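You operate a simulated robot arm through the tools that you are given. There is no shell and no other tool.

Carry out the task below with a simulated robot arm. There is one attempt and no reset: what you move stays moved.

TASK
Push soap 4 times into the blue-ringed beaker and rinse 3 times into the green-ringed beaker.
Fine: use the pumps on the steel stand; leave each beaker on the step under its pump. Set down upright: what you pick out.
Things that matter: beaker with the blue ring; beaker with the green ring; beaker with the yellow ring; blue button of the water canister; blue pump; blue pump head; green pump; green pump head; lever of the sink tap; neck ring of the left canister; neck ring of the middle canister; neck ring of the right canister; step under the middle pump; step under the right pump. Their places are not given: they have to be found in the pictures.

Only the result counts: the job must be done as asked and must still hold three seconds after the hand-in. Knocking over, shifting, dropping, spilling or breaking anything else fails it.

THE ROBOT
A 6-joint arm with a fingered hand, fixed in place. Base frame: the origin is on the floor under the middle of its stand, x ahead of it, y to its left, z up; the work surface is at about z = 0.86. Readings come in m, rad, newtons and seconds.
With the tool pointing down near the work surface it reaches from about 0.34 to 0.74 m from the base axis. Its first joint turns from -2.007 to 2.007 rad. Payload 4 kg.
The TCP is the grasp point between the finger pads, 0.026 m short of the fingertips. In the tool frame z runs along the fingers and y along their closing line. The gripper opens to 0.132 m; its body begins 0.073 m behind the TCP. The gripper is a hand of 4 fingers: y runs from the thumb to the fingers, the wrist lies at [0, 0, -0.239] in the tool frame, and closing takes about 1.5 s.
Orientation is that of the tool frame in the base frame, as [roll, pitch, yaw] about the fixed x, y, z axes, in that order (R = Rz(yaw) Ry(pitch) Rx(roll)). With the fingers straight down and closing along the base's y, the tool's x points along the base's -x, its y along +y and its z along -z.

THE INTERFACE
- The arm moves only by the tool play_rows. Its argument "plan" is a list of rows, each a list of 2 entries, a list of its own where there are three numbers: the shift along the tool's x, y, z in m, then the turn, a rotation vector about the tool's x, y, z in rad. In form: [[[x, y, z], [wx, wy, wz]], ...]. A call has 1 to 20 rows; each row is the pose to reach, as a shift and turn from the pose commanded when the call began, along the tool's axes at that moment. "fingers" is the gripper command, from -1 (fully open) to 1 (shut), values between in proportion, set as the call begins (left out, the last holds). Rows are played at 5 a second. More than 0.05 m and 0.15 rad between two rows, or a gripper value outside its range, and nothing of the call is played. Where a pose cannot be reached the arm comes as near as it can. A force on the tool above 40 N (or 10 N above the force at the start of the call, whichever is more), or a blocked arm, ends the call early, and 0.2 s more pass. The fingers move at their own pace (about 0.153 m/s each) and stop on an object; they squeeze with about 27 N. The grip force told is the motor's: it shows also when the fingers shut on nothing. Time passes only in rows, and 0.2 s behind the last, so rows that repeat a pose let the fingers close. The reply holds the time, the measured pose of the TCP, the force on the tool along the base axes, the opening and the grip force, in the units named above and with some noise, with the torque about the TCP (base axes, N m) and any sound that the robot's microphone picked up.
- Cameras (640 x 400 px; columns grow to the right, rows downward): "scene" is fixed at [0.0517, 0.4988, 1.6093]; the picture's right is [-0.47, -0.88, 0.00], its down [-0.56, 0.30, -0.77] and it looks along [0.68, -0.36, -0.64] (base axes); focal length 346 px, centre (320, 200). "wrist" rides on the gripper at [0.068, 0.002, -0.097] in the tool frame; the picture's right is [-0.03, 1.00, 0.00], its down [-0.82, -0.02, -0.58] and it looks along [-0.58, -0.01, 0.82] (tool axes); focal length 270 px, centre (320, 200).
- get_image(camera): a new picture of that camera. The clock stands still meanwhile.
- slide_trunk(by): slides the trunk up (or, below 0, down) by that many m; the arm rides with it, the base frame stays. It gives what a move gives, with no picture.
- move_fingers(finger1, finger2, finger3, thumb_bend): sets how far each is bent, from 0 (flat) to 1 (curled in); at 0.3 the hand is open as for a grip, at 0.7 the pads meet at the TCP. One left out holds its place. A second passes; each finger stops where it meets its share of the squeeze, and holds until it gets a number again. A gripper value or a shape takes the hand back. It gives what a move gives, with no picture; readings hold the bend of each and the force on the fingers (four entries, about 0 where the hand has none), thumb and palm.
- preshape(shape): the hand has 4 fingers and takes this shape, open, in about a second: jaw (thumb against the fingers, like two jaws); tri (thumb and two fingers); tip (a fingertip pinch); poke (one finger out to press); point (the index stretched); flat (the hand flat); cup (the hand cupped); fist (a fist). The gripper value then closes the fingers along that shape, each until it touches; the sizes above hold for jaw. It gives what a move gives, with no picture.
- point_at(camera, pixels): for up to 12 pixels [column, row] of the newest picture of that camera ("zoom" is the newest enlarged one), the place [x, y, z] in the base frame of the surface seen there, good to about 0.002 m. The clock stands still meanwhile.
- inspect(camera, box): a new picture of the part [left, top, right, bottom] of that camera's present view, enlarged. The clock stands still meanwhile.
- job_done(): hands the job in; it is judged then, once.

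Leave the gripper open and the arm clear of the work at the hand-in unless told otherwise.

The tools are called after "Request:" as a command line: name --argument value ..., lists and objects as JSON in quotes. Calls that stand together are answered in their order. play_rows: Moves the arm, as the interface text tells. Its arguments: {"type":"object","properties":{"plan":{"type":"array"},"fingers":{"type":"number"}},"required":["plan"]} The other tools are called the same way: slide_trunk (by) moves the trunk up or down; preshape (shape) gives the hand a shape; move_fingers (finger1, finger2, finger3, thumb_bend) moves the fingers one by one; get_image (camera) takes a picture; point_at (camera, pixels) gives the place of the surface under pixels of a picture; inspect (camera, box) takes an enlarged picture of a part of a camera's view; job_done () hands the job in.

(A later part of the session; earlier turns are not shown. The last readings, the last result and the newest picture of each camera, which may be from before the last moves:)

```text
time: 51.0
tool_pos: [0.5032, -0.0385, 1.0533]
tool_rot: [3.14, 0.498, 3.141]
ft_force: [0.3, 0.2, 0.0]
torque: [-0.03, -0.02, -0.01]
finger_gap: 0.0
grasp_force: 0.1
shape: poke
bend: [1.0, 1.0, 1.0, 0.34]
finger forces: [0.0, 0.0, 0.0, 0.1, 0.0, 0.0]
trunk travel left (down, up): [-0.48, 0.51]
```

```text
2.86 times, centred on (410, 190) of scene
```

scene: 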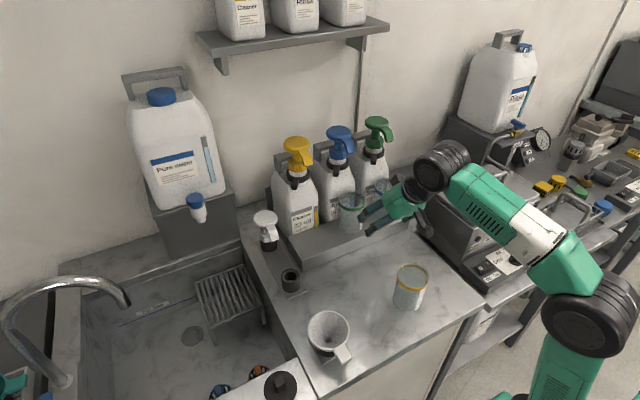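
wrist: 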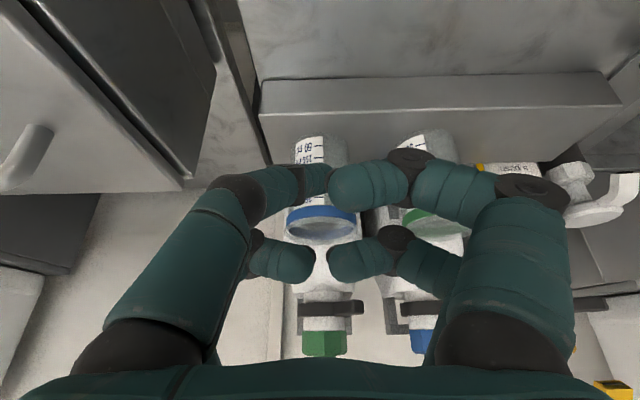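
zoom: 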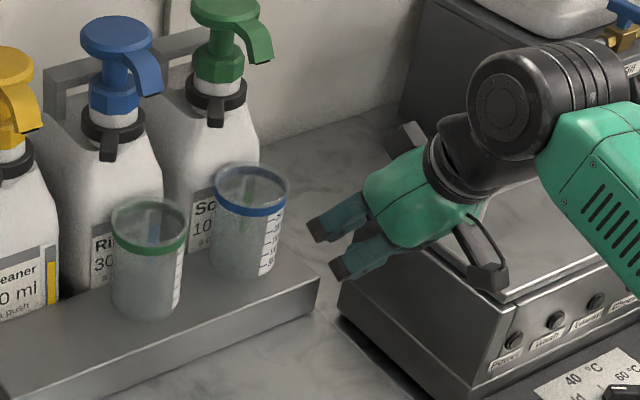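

In "poke" all digits look curled inward here. I try "point" and "fist" to see which gives the best pressing surface.

Request:
preshape --shape "point"

Request:
get_image --camera "wrist"

Request:
inspect --camera "scene" --box '[380, 140, 480, 220]'

Request:
preshape --shape "fist"

Request:
get_image --camera "wrist"

Request:
inspect --camera "scene" --box '[380, 140, 480, 220]'

```text
time: 51.9
tool_pos: [0.5043, -0.0387, 1.0536]
tool_rot: [3.141, 0.498, -3.141]
ft_force: [0.2, 0.3, 0.2]
torque: [-0.01, -0.02, -0.01]
finger_gap: 0.0003
grasp_force: 0.0
shape: point
bend: [0.24, 0.99, 1.0, 0.39]
finger forces: [0.0, 0.1, 0.1, 0.0, 0.0, 0.1]
trunk travel left (down, up): [-0.48, 0.51]
```

```text
taken
```

wrist: 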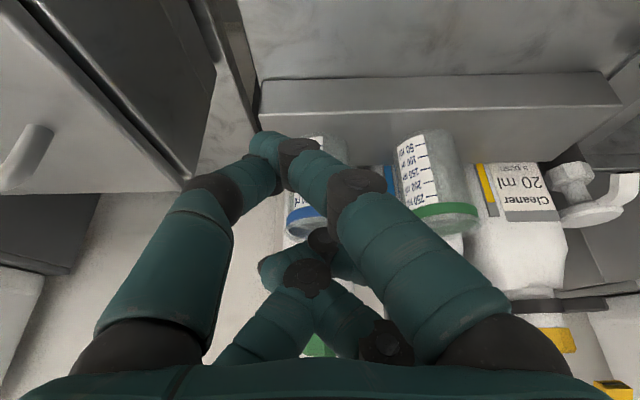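

```text
5.00 times, centred on (430, 180) of scene
```

zoom: 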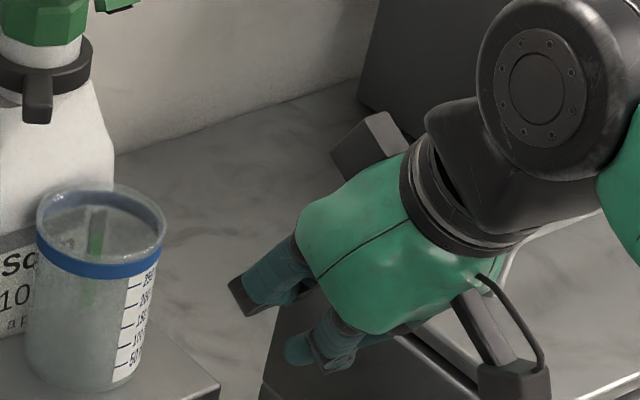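

```text
time: 52.8
tool_pos: [0.5031, -0.0404, 1.0528]
tool_rot: [-3.141, 0.497, -3.14]
ft_force: [0.0, -0.3, 0.7]
torque: [-0.02, 0.01, 0.03]
finger_gap: 0.0001
grasp_force: 0.0
shape: fist
bend: [0.5, 0.99, 1.0, 0.48]
finger forces: [0.1, 0.0, 0.0, 0.1, 0.0, 0.0]
trunk travel left (down, up): [-0.48, 0.51]
```

```text
taken
```

wrist: 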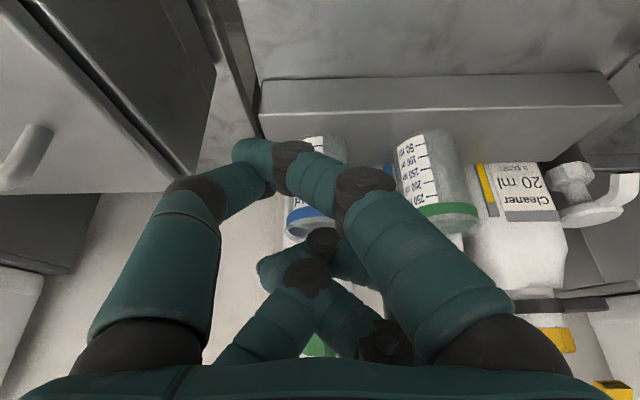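

```text
5.00 times, centred on (430, 180) of scene
```

zoom: 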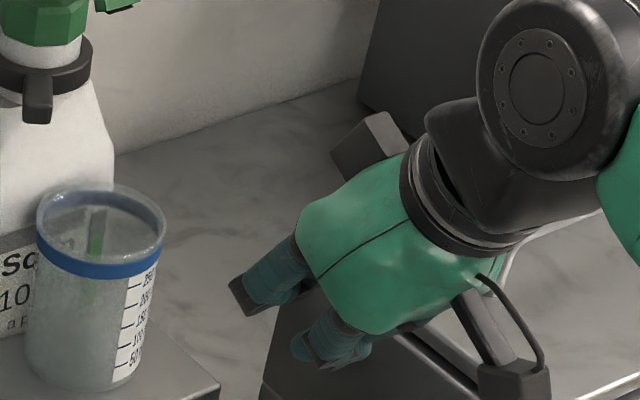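

The fist tangles the digits; the closed jaw is best, with four tips meeting on the hand axis 0.026 m beyond the TCP. I return to jaw and close it, then raise the trunk by 0.37 m so the pump heads come within reach.

Request:
preshape --shape "jaw"

Request:
play_rows --plan '[[[0, 0, 0], [0, 0, 0]], [[0, 0, 0], [0, 0, 0]], [[0, 0, 0], [0, 0, 0]], [[0, 0, 0], [0, 0, 0]], [[0, 0, 0], [0, 0, 0]], [[0, 0, 0], [0, 0, 0]], [[0, 0, 0], [0, 0, 0]], [[0, 0, 0], [0, 0, 0]]]' --fingers 1

Request:
get_image --camera "wrist"

Request:
inspect --camera "scene" --box '[380, 140, 480, 220]'

```text
time: 53.7
tool_pos: [0.5029, -0.0384, 1.0538]
tool_rot: [-3.14, 0.497, 3.141]
ft_force: [0.2, 0.6, 0.3]
torque: [0.01, 0.01, -0.02]
finger_gap: 0.1318
grasp_force: 0.1
shape: jaw
bend: [0.3, 0.3, 0.3, 0.3]
finger forces: [0.0, 0.0, 0.0, 0.0, 0.0, 0.1]
trunk travel left (down, up): [-0.48, 0.51]
```

```text
time: 55.5
tool_pos: [0.5024, -0.0388, 1.0543]
tool_rot: [3.142, 0.496, 3.141]
ft_force: [0.5, 0.5, 0.1]
torque: [-0.03, -0.03, 0.02]
finger_gap: 0.0
grasp_force: 27.5
shape: jaw
bend: [0.62, 0.63, 0.63, 0.7]
finger forces: [0.0, 0.0, 0.0, 0.0, 0.0, 0.0]
trunk travel left (down, up): [-0.48, 0.51]
```

```text
taken
```

wrist: 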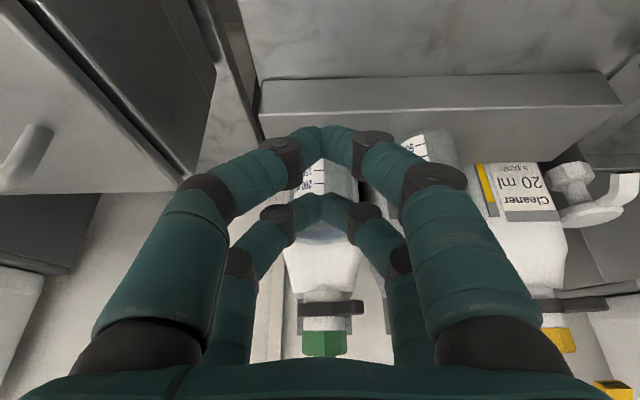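

```text
5.00 times, centred on (430, 180) of scene
```

zoom: 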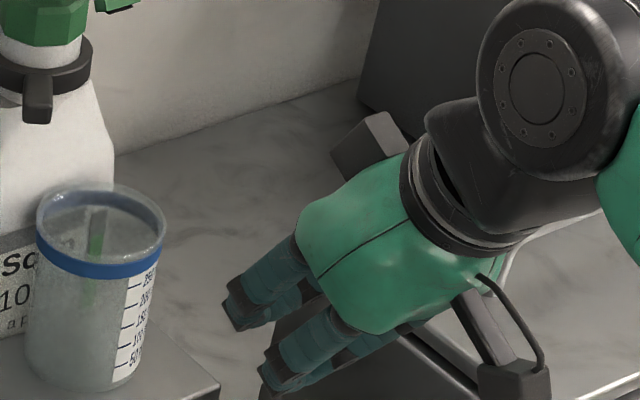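

The tip pairs meet at wrist pixels (322,145) (near pair) and (322,210) (far pair). I measure them to know the pressing points.

Request:
point_at --camera "wrist" --pixels '[[322, 135], [322, 150], [310, 140], [335, 140], [322, 205], [322, 220], [310, 210], [335, 210]]'

Request:
point_at --camera "zoom" --pixels '[[228, 305], [235, 325], [265, 370], [275, 390], [250, 270], [300, 340]]'

```text
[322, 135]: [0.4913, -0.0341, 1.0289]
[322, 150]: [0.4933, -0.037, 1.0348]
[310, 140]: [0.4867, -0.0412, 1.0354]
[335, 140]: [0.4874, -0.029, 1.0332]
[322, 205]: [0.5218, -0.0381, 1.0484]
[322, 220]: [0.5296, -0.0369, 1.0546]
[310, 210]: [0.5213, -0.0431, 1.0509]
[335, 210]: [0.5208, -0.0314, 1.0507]
```

```text
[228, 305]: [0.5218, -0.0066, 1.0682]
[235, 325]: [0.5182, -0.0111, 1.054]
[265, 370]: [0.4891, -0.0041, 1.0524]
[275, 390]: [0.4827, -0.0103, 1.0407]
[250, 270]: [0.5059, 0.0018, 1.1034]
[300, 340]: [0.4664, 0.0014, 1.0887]
```

Near tip pair lies just below the TCP, so with 0.5 rad tilt it will press right under the TCP. I raise the trunk by 0.37 m.

Request:
slide_trunk --by 0.37

Request:
get_image --camera "wrist"

Request:
get_image --camera "scene"

```text
time: 59.1
tool_pos: [0.5034, -0.0385, 1.4231]
tool_rot: [-3.141, 0.497, -3.14]
ft_force: [1.2, -1.0, 0.2]
torque: [-0.01, 0.0, 0.0]
finger_gap: 0.0
grasp_force: 27.1
shape: jaw
bend: [0.62, 0.63, 0.63, 0.7]
finger forces: [0.0, 0.0, 0.0, 0.1, 0.0, 0.1]
trunk travel left (down, up): [-0.85, 0.14]
```

```text
taken
```

wrist: 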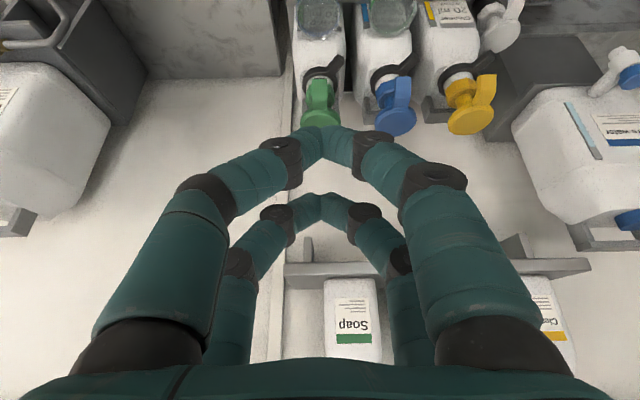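

```text
taken
```

scene: 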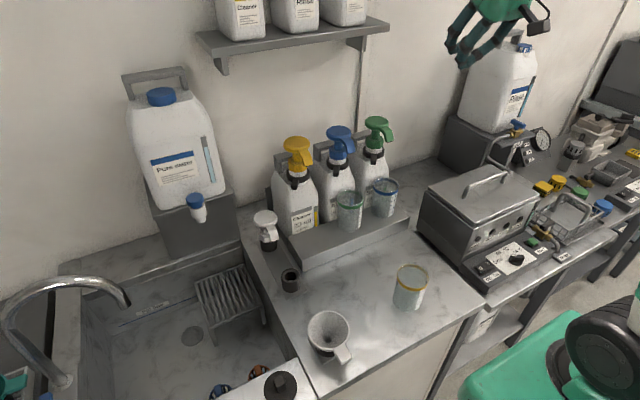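

From here the wrist camera sees heads and beakers from above. I enlarge that part to check the rings and tabs.

Request:
inspect --camera "wrist" --box '[280, 0, 500, 140]'

```text
2.86 times, centred on (390, 70) of wrist
```

zoom: 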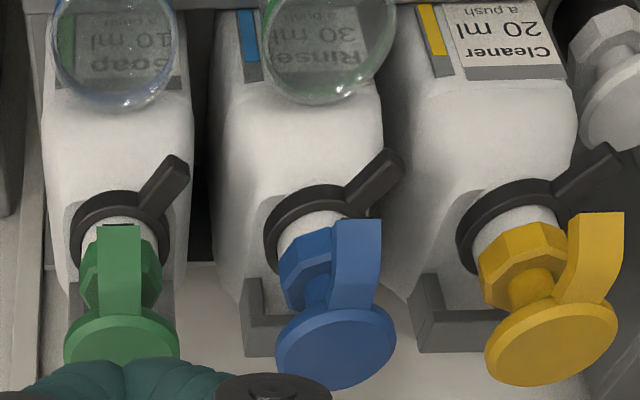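

Nothing else blocks the heads. I move to about 2.5 cm above the green head: TCP (0.732, -0.039, 1.235).

Request:
play_rows --plan '[[[-0.0158, 0, 0.0392], [0, 0, 0]], [[-0.0316, 0, 0.0785], [0, 0, 0]], [[-0.0474, 0, 0.1177], [0, 0, 0]], [[-0.0631, 0, 0.1569], [0, 0, 0]], [[-0.0789, 0, 0.1961], [0, 0, 0]], [[-0.0947, 0, 0.2354], [0, 0, 0]], [[-0.1105, 0, 0.2746], [0, 0, 0]], [[-0.1105, 0, 0.2746], [0, 0, 0]]]'

Request:
inspect --camera "scene" --box '[310, 60, 470, 220]'

Request:
get_image --camera "wrist"

```text
time: 60.9
tool_pos: [0.7319, -0.0394, 1.2361]
tool_rot: [-3.141, 0.5, -3.141]
ft_force: [-0.5, 0.2, -0.1]
torque: [0.02, -0.02, 0.03]
finger_gap: 0.0
grasp_force: 27.0
shape: jaw
bend: [0.62, 0.63, 0.63, 0.7]
finger forces: [0.0, 0.0, 0.1, 0.1, 0.1, 0.1]
trunk travel left (down, up): [-0.85, 0.14]
```

```text
2.50 times, centred on (390, 140) of scene
```

zoom: 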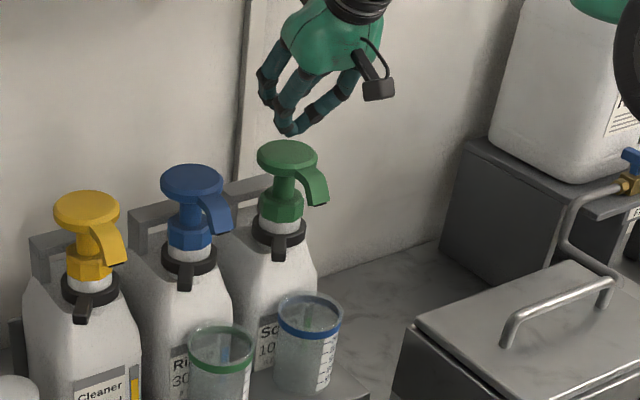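

```text
taken
```

wrist: 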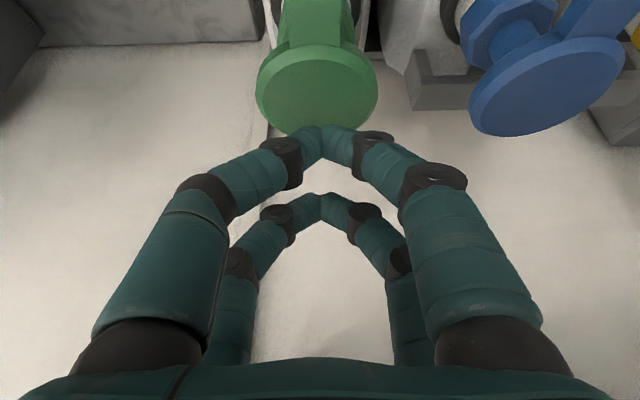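

The tips hang above the green head. I measure the head's edge points (258,88), (377,88), (318,132), and the near tips (322,140).

Request:
point_at --camera "wrist" --pixels '[[260, 80], [375, 82], [300, 122], [317, 90], [318, 55], [322, 135], [322, 145], [280, 65], [350, 65]]'

```text
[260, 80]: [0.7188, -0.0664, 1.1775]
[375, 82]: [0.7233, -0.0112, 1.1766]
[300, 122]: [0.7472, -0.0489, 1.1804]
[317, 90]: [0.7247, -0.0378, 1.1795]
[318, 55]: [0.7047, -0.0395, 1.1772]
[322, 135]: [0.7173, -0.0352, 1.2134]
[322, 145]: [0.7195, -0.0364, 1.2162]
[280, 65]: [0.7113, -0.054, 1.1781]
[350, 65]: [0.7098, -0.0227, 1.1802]
```

Head centre ≈ (0.729, -0.039), radius ≈0.028. I go down slowly 0.026 m to just about contact.

Request:
play_rows --plan '[[[0.0058, 0, 0.0105], [0, 0, 0]], [[0.0096, 0, 0.0176], [0, 0, 0]], [[0.0115, 0, 0.0211], [0, 0, 0]], [[0.0125, 0, 0.0228], [0, 0, 0]], [[0.0125, 0, 0.0228], [0, 0, 0]]]'

Request:
inspect --camera "scene" --box '[340, 70, 420, 150]'

```text
time: 62.1
tool_pos: [0.7319, -0.0375, 1.2101]
tool_rot: [-3.14, 0.501, 3.141]
ft_force: [0.8, 1.2, 7.4]
torque: [0.07, -0.01, -0.01]
finger_gap: 0.0
grasp_force: 27.1
shape: jaw
bend: [0.63, 0.63, 0.63, 0.7]
finger forces: [0.0, 0.1, 0.0, 0.0, 0.0, 0.0]
trunk travel left (down, up): [-0.85, 0.14]
```

```text
5.00 times, centred on (380, 110) of scene
```

zoom: 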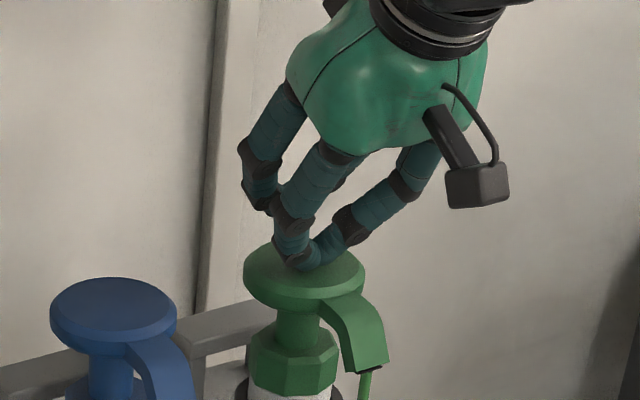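

Contact with 7.4 N, and I already see a thin green stream at the spout (zoom (365,385)). I look at the spout and the beaker closely.

Request:
inspect --camera "scene" --box '[340, 110, 430, 230]'

Request:
inspect --camera "scene" --box '[350, 105, 410, 150]'

```text
3.33 times, centred on (385, 170) of scene
```

zoom: 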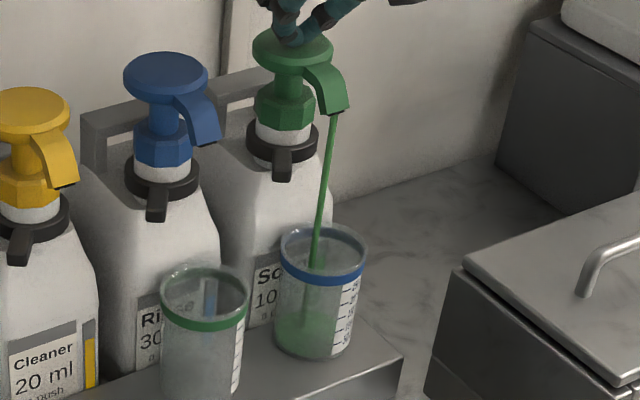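

```text
8.89 times, centred on (380, 128) of scene
```

zoom: 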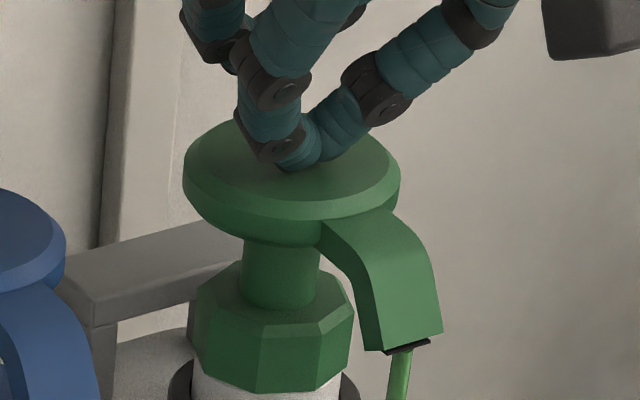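

The stream falls right into the blue-ringed beaker. I measure how far the head has moved down (head top at zoom (225,160), (360,165); collar (270,300)).

Request:
point_at --camera "zoom" --pixels '[[215, 160], [360, 165], [340, 200], [225, 190], [275, 265], [270, 330], [405, 345], [400, 380]]'

```text
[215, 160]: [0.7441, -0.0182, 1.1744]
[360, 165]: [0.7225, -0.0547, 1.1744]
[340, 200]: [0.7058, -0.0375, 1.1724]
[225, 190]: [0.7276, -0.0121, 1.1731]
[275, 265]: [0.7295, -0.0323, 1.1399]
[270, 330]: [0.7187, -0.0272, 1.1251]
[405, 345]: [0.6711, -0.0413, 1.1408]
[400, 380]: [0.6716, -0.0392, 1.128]
```

The head is ~5 mm down and dispensing. I complete this first push: pressing on downward another 0.012 m.

Request:
play_rows --plan '[[[0.0019, 0, 0.0035], [0, 0, 0]], [[0.0038, 0, 0.007], [0, 0, 0]], [[0.0058, 0, 0.0105], [0, 0, 0]]]'

Request:
inspect --camera "scene" --box '[350, 105, 410, 150]'

Request:
point_at --camera "zoom" --pixels '[[215, 170], [360, 180], [340, 210], [225, 205], [275, 275], [270, 340], [405, 360], [400, 385]]'

```text
time: 62.9
tool_pos: [0.7321, -0.0388, 1.198]
tool_rot: [3.141, 0.501, 3.141]
ft_force: [1.7, 1.6, 11.0]
torque: [0.13, -0.01, 0.01]
finger_gap: 0.0
grasp_force: 26.7
shape: jaw
bend: [0.63, 0.63, 0.63, 0.7]
finger forces: [0.1, 0.1, 0.1, 0.0, 0.0, 0.0]
trunk travel left (down, up): [-0.85, 0.14]
```

```text
8.89 times, centred on (380, 128) of scene
```

zoom: 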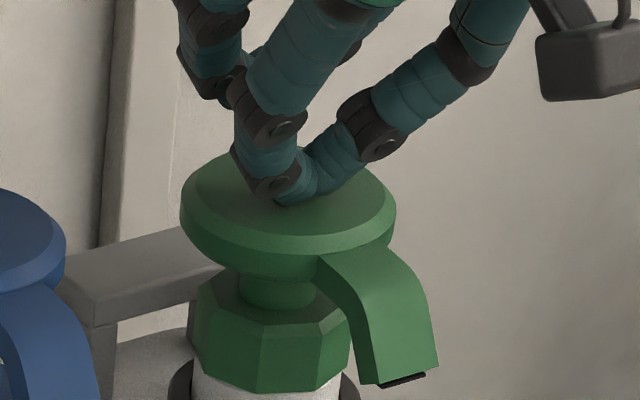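

```text
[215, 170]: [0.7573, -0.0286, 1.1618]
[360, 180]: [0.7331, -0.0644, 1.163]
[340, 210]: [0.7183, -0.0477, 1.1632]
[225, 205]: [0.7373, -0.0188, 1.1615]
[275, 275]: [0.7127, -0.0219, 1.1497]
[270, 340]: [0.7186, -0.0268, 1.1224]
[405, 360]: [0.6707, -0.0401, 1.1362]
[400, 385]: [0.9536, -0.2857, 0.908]
```

The stream has ended, head at z≈1.162 (17 mm down), 11 N. I press on a further 0.01 m to find the end of the stroke, and check the beaker.

Request:
play_rows --plan '[[[0.0019, 0, 0.0035], [0, 0, 0]], [[0.0038, 0, 0.007], [0, 0, 0]], [[0.0048, 0, 0.0088], [0, 0, 0]]]'

Request:
inspect --camera "scene" --box '[350, 110, 420, 230]'

```text
time: 63.7
tool_pos: [0.7308, -0.0379, 1.1884]
tool_rot: [-3.141, 0.501, -3.14]
ft_force: [2.9, 2.2, 11.9]
torque: [0.16, -0.02, -0.04]
finger_gap: 0.0
grasp_force: 27.1
shape: jaw
bend: [0.63, 0.63, 0.63, 0.7]
finger forces: [0.1, 0.0, 0.1, 0.1, 0.0, 0.0]
trunk travel left (down, up): [-0.85, 0.14]
```

```text
3.33 times, centred on (385, 170) of scene
```

zoom: 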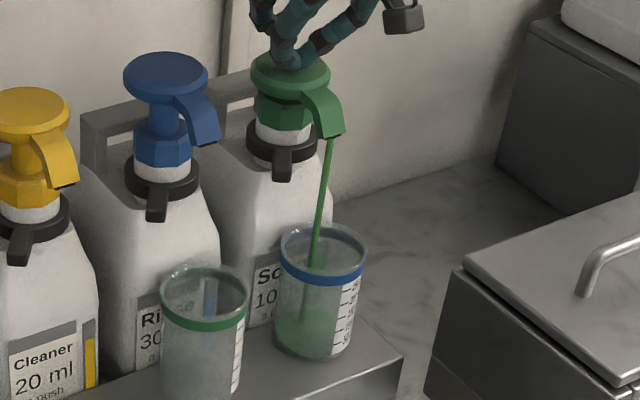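

The stream shows again near the bottom of the stroke (force 11.9 N). I look closely at the head and at the liquid level.

Request:
inspect --camera "scene" --box '[350, 105, 410, 150]'

Request:
point_at --camera "zoom" --pixels '[[215, 185], [360, 195], [340, 220], [225, 215], [275, 285], [270, 345], [405, 375], [395, 390]]'

Request:
inspect --camera "scene" --box '[360, 170, 410, 225]'

```text
8.89 times, centred on (380, 128) of scene
```

zoom: 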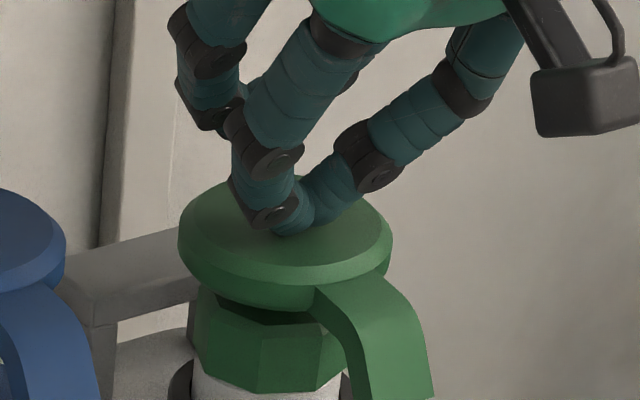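

```text
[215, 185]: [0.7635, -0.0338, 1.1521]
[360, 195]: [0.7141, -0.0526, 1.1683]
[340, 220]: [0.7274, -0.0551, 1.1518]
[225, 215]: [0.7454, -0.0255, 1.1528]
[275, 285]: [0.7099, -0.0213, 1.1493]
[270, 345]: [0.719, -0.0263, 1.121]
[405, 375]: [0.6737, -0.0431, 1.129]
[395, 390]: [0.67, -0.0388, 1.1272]
```

```text
7.27 times, centred on (385, 198) of scene
```

zoom: 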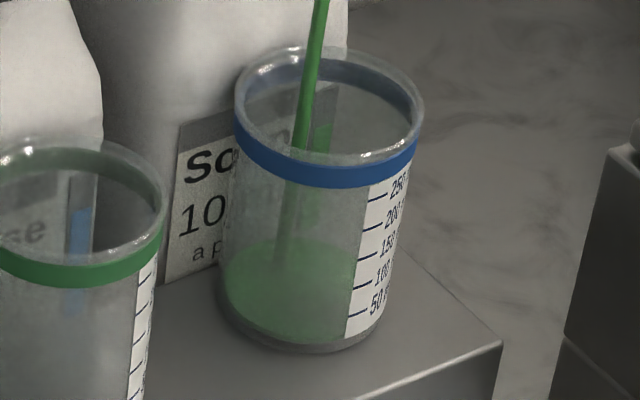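

I look closer at the liquid level against the marks.

Request:
inspect --camera "scene" --box '[368, 195, 400, 222]'

Request:
get_image --camera "wrist"

```text
14.81 times, centred on (384, 208) of scene
```

zoom: 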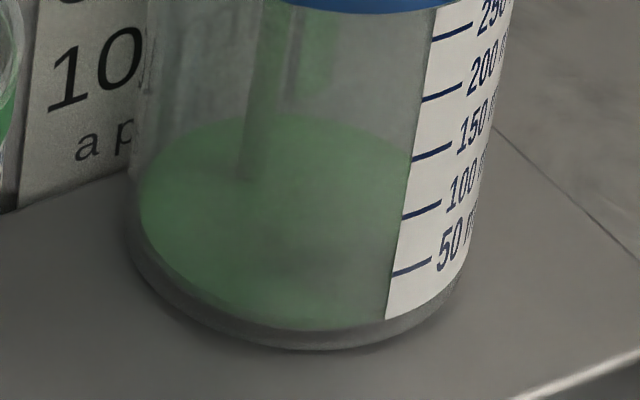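

```text
taken
```

wrist: 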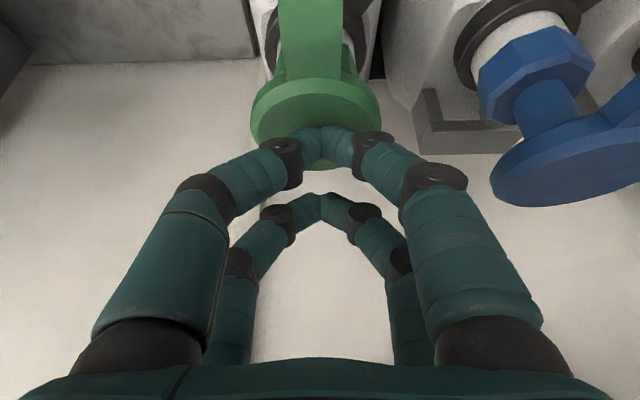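

I ask for the heights of the liquid surface at several points in this view.

Request:
inspect --camera "scene" --box '[368, 195, 400, 222]'

Request:
point_at --camera "zoom" --pixels '[[280, 130], [200, 180], [250, 230], [300, 300], [350, 200], [160, 200], [220, 330], [300, 340], [320, 60], [392, 275], [402, 217]]'

```text
14.81 times, centred on (384, 208) of scene
```

zoom: 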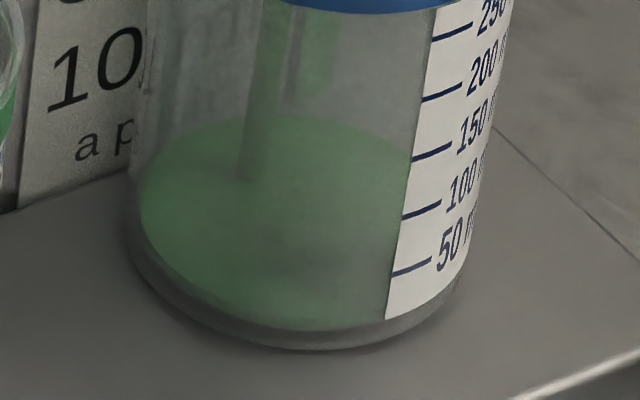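

```text
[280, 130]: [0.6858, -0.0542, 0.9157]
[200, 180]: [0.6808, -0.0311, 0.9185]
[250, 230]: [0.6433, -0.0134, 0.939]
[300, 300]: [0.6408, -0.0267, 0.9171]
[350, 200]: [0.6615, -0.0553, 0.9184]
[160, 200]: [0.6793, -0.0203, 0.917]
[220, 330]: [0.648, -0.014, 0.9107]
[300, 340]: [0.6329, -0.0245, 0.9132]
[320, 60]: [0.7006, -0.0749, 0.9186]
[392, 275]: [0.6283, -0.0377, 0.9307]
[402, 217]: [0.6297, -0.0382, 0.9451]
```

Liquid surface is roughly at z≈0.9175. I take more points on the liquid, and then on the empty green-ringed beaker's inner bottom for reference.

Request:
point_at --camera "zoom" --pixels '[[180, 190], [200, 200], [220, 180], [220, 210], [200, 230], [180, 220], [320, 150], [340, 170], [360, 180], [300, 160], [380, 170], [340, 230]]'

Request:
inspect --camera "scene" --box '[332, 205, 368, 235]'

Request:
point_at --camera "zoom" --pixels '[[180, 190], [200, 200], [220, 180], [220, 210], [200, 230], [260, 220], [320, 150], [340, 170], [360, 180], [300, 160], [300, 250], [340, 230]]'

```text
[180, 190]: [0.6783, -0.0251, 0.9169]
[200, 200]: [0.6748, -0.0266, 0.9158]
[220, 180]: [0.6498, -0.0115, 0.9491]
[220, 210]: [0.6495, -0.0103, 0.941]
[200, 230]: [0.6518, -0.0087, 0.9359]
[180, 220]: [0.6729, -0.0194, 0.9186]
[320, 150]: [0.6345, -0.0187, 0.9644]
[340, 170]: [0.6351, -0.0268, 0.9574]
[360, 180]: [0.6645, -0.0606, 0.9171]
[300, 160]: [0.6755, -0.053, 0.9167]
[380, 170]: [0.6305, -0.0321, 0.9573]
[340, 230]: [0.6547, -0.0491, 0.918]
```

```text
13.33 times, centred on (350, 220) of scene
```

zoom: 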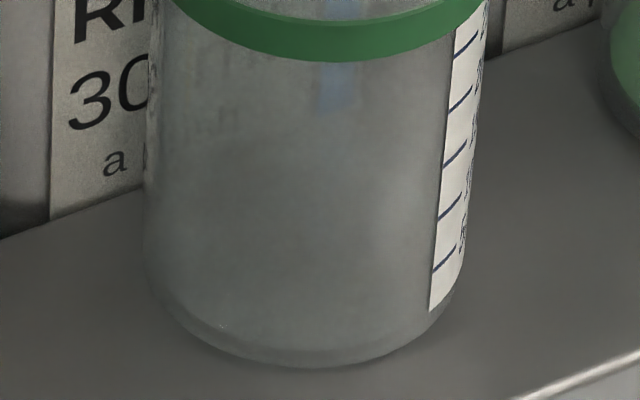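

```text
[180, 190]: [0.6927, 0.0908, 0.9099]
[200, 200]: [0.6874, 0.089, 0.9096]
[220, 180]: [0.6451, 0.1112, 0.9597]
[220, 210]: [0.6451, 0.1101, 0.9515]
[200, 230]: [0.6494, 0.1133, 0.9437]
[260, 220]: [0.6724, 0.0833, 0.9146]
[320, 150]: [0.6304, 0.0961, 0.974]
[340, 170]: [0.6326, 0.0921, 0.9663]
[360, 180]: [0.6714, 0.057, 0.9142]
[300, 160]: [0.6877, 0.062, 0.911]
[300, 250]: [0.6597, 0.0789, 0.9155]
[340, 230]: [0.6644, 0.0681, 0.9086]
```

Surface height implies about 3 mm of liquid, i.e. roughly one 10 ml dose so far, so I treat this as one stroke still under way. I continue down to find the end stop.

Request:
play_rows --plan '[[[0.001, 0, 0.0018], [0, 0, 0]], [[0.0019, 0, 0.0035], [0, 0, 0]], [[0.0029, 0, 0.0053], [0, 0, 0]]]'

Request:
inspect --camera "scene" --box '[350, 105, 420, 215]'

```text
time: 64.5
tool_pos: [0.7305, -0.0395, 1.1836]
tool_rot: [-3.141, 0.505, -3.141]
ft_force: [5.0, 1.4, 20.8]
torque: [0.09, 0.03, 0.0]
finger_gap: 0.0001
grasp_force: 26.7
shape: jaw
bend: [0.64, 0.63, 0.63, 0.7]
finger forces: [0.1, 0.1, 0.0, 0.0, 0.0, 0.0]
trunk travel left (down, up): [-0.85, 0.14]
```

```text
3.64 times, centred on (385, 160) of scene
```

zoom: 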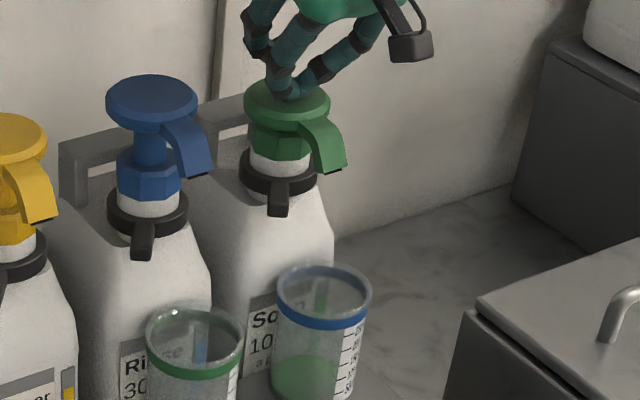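

Force rose to 20.8 N: the bottom of the stroke (head top ≈1.15). The stream has stopped. Before releasing I measure the liquid level again.

Request:
inspect --camera "scene" --box '[368, 195, 400, 222]'

Request:
point_at --camera "zoom" --pixels '[[180, 190], [200, 200], [180, 220], [160, 200], [170, 240], [360, 180], [300, 160], [340, 230], [280, 130], [200, 180], [350, 200], [300, 300]]'

Request:
point_at --camera "zoom" --pixels '[[190, 210], [210, 195], [185, 180], [250, 150], [265, 140], [240, 170], [370, 200], [330, 200], [310, 190], [320, 250], [280, 270], [260, 250]]'

```text
14.81 times, centred on (384, 208) of scene
```

zoom: 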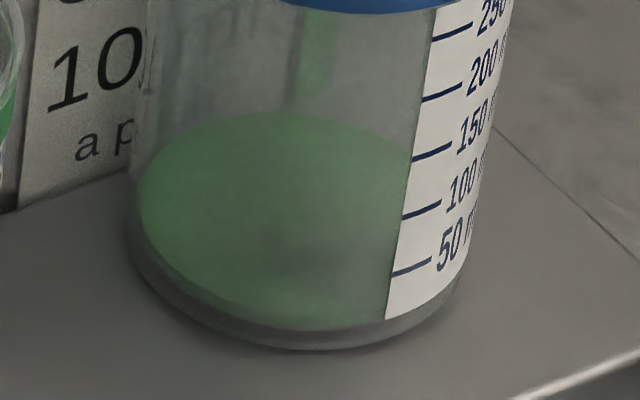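

```text
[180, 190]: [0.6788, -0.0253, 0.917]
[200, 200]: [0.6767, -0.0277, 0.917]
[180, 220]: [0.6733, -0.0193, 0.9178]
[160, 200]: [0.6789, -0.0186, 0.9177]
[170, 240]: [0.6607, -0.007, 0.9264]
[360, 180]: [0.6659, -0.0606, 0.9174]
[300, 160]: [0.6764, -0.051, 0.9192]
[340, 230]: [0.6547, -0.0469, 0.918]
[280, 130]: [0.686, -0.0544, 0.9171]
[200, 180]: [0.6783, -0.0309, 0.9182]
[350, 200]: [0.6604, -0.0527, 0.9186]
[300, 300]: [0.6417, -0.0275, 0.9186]
```

```text
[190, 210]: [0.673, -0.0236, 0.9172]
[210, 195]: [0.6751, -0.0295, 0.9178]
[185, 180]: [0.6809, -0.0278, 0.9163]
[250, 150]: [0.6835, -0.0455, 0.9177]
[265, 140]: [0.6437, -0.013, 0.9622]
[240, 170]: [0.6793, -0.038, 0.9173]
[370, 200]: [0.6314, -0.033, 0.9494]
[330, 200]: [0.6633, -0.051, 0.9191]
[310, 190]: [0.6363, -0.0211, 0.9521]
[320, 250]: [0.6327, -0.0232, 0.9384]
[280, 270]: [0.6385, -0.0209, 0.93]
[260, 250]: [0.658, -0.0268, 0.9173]
```

Level mean ≈0.9177, about 3.1 mm above the inner bottom, i.e. one 10 ml dose for one full stroke. I release by moving up 0.044 m and check that the head returns.

Request:
play_rows --plan '[[[-0.0105, 0, -0.0193], [0, 0, 0]], [[-0.0211, 0, -0.0386], [0, 0, 0]], [[-0.0211, 0, -0.0386], [0, 0, 0]]]'

Request:
inspect --camera "scene" --box '[350, 95, 420, 215]'

Request:
point_at --camera "zoom" --pixels '[[265, 108], [310, 108], [275, 122], [290, 125]]'

```text
time: 65.3
tool_pos: [0.7328, -0.0396, 1.2249]
tool_rot: [3.14, 0.497, 3.142]
ft_force: [-0.3, 0.0, 0.1]
torque: [0.01, 0.02, -0.02]
finger_gap: 0.0
grasp_force: 27.1
shape: jaw
bend: [0.63, 0.63, 0.63, 0.7]
finger forces: [0.1, 0.0, 0.0, 0.1, 0.0, 0.0]
trunk travel left (down, up): [-0.85, 0.14]
```

```text
3.33 times, centred on (385, 155) of scene
```

zoom: 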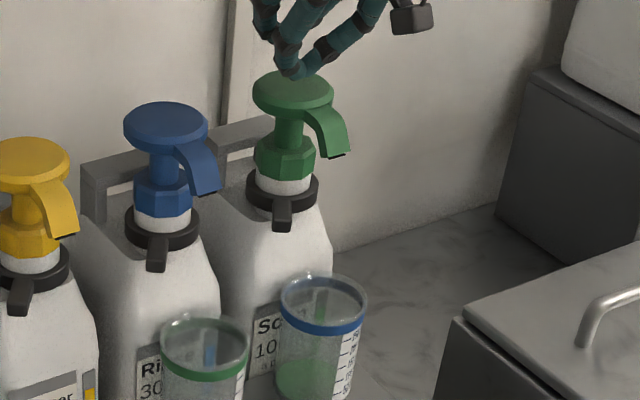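

```text
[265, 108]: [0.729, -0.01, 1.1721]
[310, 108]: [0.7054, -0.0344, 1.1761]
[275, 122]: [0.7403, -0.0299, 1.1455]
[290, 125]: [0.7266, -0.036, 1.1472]
```

The head is back up. Second soap push: one even sweep down 0.0425 m to the same bottom point, hold, then look.

Request:
play_rows --plan '[[[0.0051, 0, 0.0093], [0, 0, 0]], [[0.0102, 0, 0.0186], [0, 0, 0]], [[0.0152, 0, 0.0279], [0, 0, 0]], [[0.0204, 0, 0.0373], [0, 0, 0]], [[0.0204, 0, 0.0373], [0, 0, 0]]]'

Request:
inspect --camera "scene" --box '[350, 95, 420, 215]'

```text
time: 66.5
tool_pos: [0.7305, -0.039, 1.1843]
tool_rot: [3.14, 0.502, -3.141]
ft_force: [4.0, 0.4, 16.3]
torque: [0.12, -0.01, -0.03]
finger_gap: 0.0001
grasp_force: 27.5
shape: jaw
bend: [0.63, 0.63, 0.63, 0.7]
finger forces: [0.0, 0.0, 0.1, 0.0, 0.0, 0.1]
trunk travel left (down, up): [-0.85, 0.14]
```

```text
3.33 times, centred on (385, 155) of scene
```

zoom: 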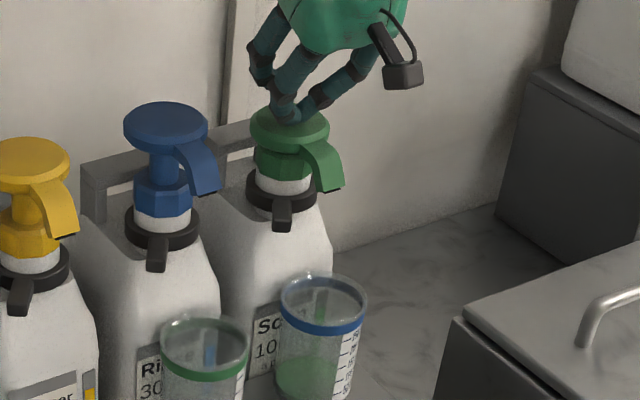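

At the bottom with 16.3 N, no stream at this moment. I measure the level before releasing.

Request:
inspect --camera "scene" --box '[368, 195, 400, 222]'

Request:
point_at --camera "zoom" --pixels '[[180, 190], [200, 200], [180, 220], [160, 200], [240, 170], [360, 180], [300, 160], [340, 230], [280, 130], [200, 180], [350, 200], [300, 300]]'

Request:
point_at --camera "zoom" --pixels '[[190, 210], [210, 195], [185, 180], [250, 150], [265, 140], [240, 170], [370, 200], [330, 200], [310, 190], [320, 250], [280, 270], [260, 250]]'

```text
14.81 times, centred on (384, 208) of scene
```

zoom: 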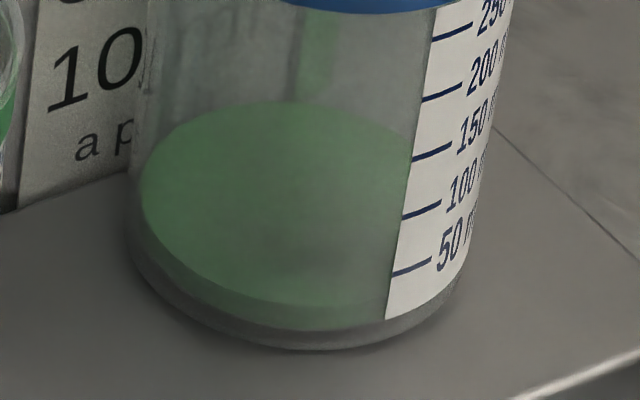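

```text
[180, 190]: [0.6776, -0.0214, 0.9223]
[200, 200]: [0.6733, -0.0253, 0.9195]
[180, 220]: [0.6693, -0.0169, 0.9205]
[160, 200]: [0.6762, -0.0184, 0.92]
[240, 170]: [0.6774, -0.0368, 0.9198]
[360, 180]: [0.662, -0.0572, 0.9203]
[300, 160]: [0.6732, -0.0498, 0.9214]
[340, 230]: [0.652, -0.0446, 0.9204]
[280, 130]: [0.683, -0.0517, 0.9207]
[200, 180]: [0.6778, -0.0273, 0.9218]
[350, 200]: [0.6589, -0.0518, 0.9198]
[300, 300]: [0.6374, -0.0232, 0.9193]
```

```text
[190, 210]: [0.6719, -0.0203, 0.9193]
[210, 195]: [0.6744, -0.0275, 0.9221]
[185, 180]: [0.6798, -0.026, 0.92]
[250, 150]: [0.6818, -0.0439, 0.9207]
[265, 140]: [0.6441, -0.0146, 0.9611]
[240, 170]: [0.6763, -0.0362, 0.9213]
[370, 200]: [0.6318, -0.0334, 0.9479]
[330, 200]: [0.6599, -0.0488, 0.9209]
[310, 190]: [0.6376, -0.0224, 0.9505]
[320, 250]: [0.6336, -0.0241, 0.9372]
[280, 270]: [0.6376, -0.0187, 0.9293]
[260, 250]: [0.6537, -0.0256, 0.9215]
```

The level rose by about 3 mm (one dose) to ≈0.9206: second push counted. I release and do the third push in one call, ending at the bottom.

Request:
play_rows --plan '[[[-0.0105, 0, -0.0193], [0, 0, 0]], [[-0.0204, 0, -0.0373], [0, 0, 0]], [[-0.0204, 0, -0.0373], [0, 0, 0]], [[-0.0204, 0, -0.0373], [0, 0, 0]]]'

Request:
inspect --camera "scene" --box '[350, 95, 420, 215]'

```text
time: 67.5
tool_pos: [0.7324, -0.0395, 1.2248]
tool_rot: [-3.141, 0.499, 3.141]
ft_force: [-0.6, -0.4, -0.2]
torque: [0.03, -0.03, 0.0]
finger_gap: 0.0
grasp_force: 27.1
shape: jaw
bend: [0.63, 0.63, 0.63, 0.7]
finger forces: [0.0, 0.0, 0.0, 0.0, 0.1, 0.1]
trunk travel left (down, up): [-0.85, 0.14]
```

```text
3.33 times, centred on (385, 155) of scene
```

zoom: 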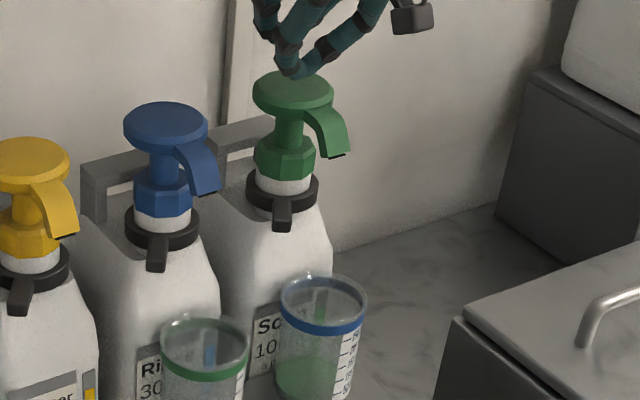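

The head is fully up again. Third soap push: the same sweep down 0.0425 m.

Request:
play_rows --plan '[[[0.0051, 0, 0.0093], [0, 0, 0]], [[0.0102, 0, 0.0186], [0, 0, 0]], [[0.0152, 0, 0.0279], [0, 0, 0]], [[0.0204, 0, 0.0373], [0, 0, 0]], [[0.0204, 0, 0.0373], [0, 0, 0]]]'

Request:
inspect --camera "scene" --box '[350, 95, 420, 215]'

Request:
inspect --camera "scene" --box '[368, 195, 400, 222]'

Request:
point_at --camera "zoom" --pixels '[[180, 190], [200, 200], [180, 220], [160, 200], [240, 170], [360, 180], [300, 160], [340, 230], [280, 130], [200, 180], [350, 200], [300, 300]]'

```text
time: 68.7
tool_pos: [0.7305, -0.0389, 1.1837]
tool_rot: [-3.141, 0.502, 3.141]
ft_force: [3.5, -1.1, 16.0]
torque: [-0.01, 0.01, -0.05]
finger_gap: 0.0
grasp_force: 26.8
shape: jaw
bend: [0.63, 0.63, 0.63, 0.7]
finger forces: [0.1, 0.1, 0.0, 0.1, 0.0, 0.0]
trunk travel left (down, up): [-0.85, 0.14]
```

```text
3.33 times, centred on (385, 155) of scene
```

zoom: 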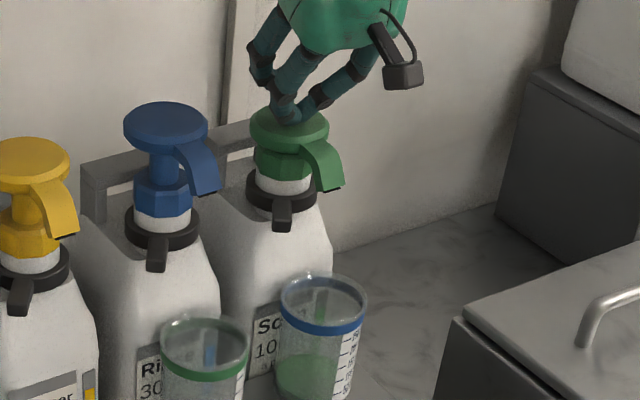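

```text
14.81 times, centred on (384, 208) of scene
```

zoom: 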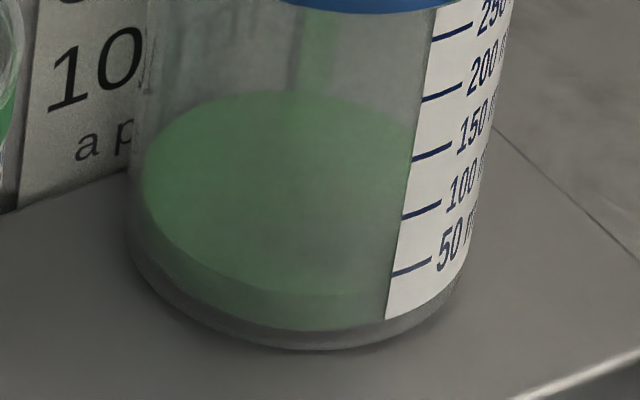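

```text
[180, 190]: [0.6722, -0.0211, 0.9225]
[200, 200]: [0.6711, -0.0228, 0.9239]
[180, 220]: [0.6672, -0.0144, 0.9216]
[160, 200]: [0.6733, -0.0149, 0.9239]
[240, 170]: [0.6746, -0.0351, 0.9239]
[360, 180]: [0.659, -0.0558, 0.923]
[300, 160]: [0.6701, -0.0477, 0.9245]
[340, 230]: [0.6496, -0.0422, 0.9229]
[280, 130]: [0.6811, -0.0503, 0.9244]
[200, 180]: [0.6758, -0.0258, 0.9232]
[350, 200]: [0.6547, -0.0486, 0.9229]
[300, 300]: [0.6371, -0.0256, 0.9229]
```

Level ≈0.9233, surface edge moved another 11 rows: three doses. I release and make sure the head is up before the fourth push.

Request:
play_rows --plan '[[[-0.0105, 0, -0.0193], [0, 0, 0]], [[-0.0204, 0, -0.0373], [0, 0, 0]], [[-0.0204, 0, -0.0373], [0, 0, 0]], [[-0.0204, 0, -0.0373], [0, 0, 0]]]'

Request:
inspect --camera "scene" --box '[350, 95, 420, 215]'

```text
time: 69.7
tool_pos: [0.7319, -0.0395, 1.2244]
tool_rot: [-3.141, 0.498, -3.141]
ft_force: [0.0, 0.5, -0.3]
torque: [-0.06, -0.01, -0.01]
finger_gap: 0.0
grasp_force: 26.8
shape: jaw
bend: [0.63, 0.63, 0.63, 0.7]
finger forces: [0.0, 0.0, 0.0, 0.0, 0.0, 0.1]
trunk travel left (down, up): [-0.85, 0.14]
```

```text
3.33 times, centred on (385, 155) of scene
```

zoom: 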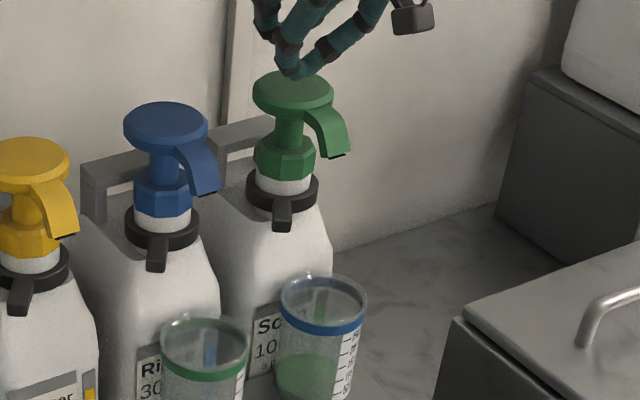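

Head is up. Fourth and last soap push.

Request:
play_rows --plan '[[[0.0051, 0, 0.0093], [0, 0, 0]], [[0.0102, 0, 0.0186], [0, 0, 0]], [[0.0152, 0, 0.0279], [0, 0, 0]], [[0.0204, 0, 0.0373], [0, 0, 0]], [[0.0204, 0, 0.0373], [0, 0, 0]]]'

Request:
inspect --camera "scene" --box '[368, 195, 400, 222]'

Request:
point_at --camera "zoom" --pixels '[[180, 190], [200, 200], [180, 220], [160, 200], [240, 170], [360, 180], [300, 160], [340, 230], [280, 130], [200, 180], [350, 200], [300, 280]]'

```text
time: 70.9
tool_pos: [0.731, -0.0384, 1.1843]
tool_rot: [-3.141, 0.502, 3.142]
ft_force: [3.8, -1.4, 16.3]
torque: [-0.04, -0.02, 0.03]
finger_gap: 0.0
grasp_force: 27.6
shape: jaw
bend: [0.64, 0.63, 0.63, 0.7]
finger forces: [0.0, 0.0, 0.0, 0.0, 0.0, 0.0]
trunk travel left (down, up): [-0.85, 0.14]
```

```text
14.81 times, centred on (384, 208) of scene
```

zoom: 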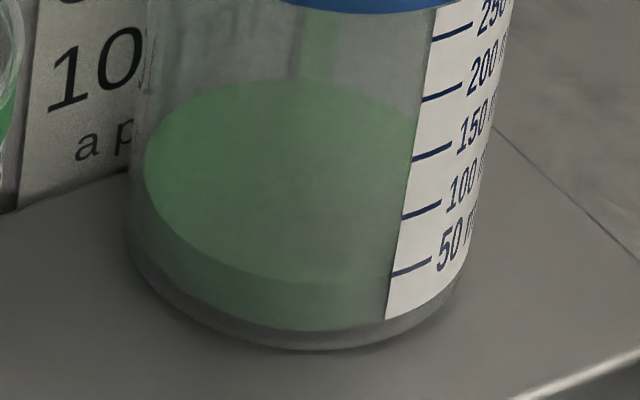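

```text
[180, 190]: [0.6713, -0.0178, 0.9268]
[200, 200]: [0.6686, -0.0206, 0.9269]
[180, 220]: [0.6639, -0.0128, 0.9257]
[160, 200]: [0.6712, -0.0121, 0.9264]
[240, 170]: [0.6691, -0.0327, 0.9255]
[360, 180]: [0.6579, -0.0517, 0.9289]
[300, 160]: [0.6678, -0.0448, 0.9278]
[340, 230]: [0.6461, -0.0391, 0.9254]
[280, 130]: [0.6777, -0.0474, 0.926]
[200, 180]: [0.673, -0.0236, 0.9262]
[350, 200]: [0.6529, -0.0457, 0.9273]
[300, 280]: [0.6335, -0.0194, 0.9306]
```

Level ≈0.9266: four even doses (surface edge rows 113, 102, 91, 80). I lift off to z≈1.26 and move sideways over the blue head (y≈0.080).

Request:
play_rows --plan '[[[-0.0187, 0, -0.0341], [0, 0, 0]], [[-0.0373, 0, -0.0682], [0, 0, 0]], [[-0.0373, 0.04, -0.0682], [0, 0, 0]], [[-0.0373, 0.08, -0.0682], [0, 0, 0]], [[-0.0373, 0.119, -0.0682], [0, 0, 0]], [[-0.0373, 0.119, -0.0682], [0, 0, 0]]]'

Request:
get_image --camera "wrist"

Request:
inspect --camera "scene" --box '[310, 80, 430, 230]'

```text
time: 72.3
tool_pos: [0.7313, 0.0792, 1.26]
tool_rot: [-3.141, 0.499, -3.141]
ft_force: [-1.2, 0.4, 0.0]
torque: [0.01, 0.0, 0.01]
finger_gap: 0.0
grasp_force: 26.8
shape: jaw
bend: [0.63, 0.63, 0.63, 0.7]
finger forces: [0.0, 0.0, 0.0, 0.0, 0.1, 0.0]
trunk travel left (down, up): [-0.85, 0.14]
```

```text
taken
```

wrist: 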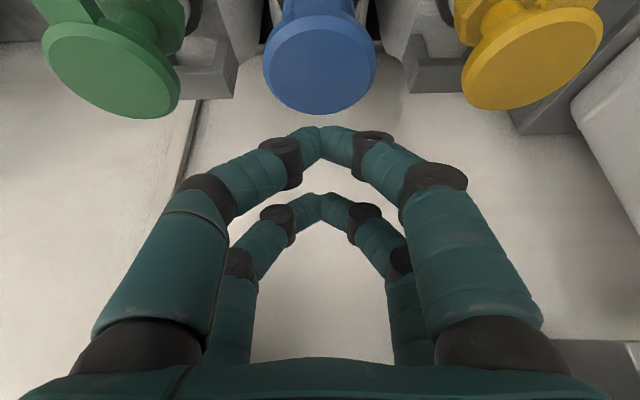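

```text
2.67 times, centred on (370, 155) of scene
```

zoom: 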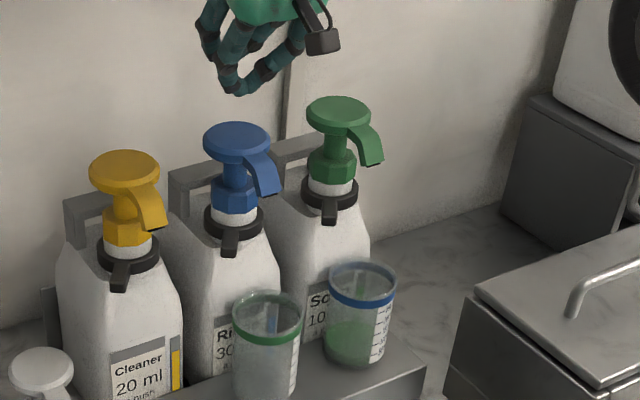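

I measure the blue head's edges in the wrist picture: left (266,60), right (373,60), bottom (318,112), and the outlet/beaker relation.

Request:
point_at --camera "wrist" --pixels '[[268, 62], [373, 62], [300, 105], [320, 60], [320, 28], [335, 105], [322, 135]]'

Request:
point_at --camera "zoom" --pixels '[[265, 340], [234, 325], [272, 195], [262, 192], [302, 320]]'

```text
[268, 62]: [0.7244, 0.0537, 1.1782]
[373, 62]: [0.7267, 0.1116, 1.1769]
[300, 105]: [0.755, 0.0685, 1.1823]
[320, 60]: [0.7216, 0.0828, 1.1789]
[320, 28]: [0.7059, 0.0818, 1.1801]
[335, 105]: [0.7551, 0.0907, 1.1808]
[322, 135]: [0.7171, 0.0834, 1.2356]
```

```text
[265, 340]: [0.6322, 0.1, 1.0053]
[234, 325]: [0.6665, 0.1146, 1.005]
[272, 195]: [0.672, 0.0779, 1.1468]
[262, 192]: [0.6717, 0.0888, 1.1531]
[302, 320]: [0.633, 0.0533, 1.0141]
```

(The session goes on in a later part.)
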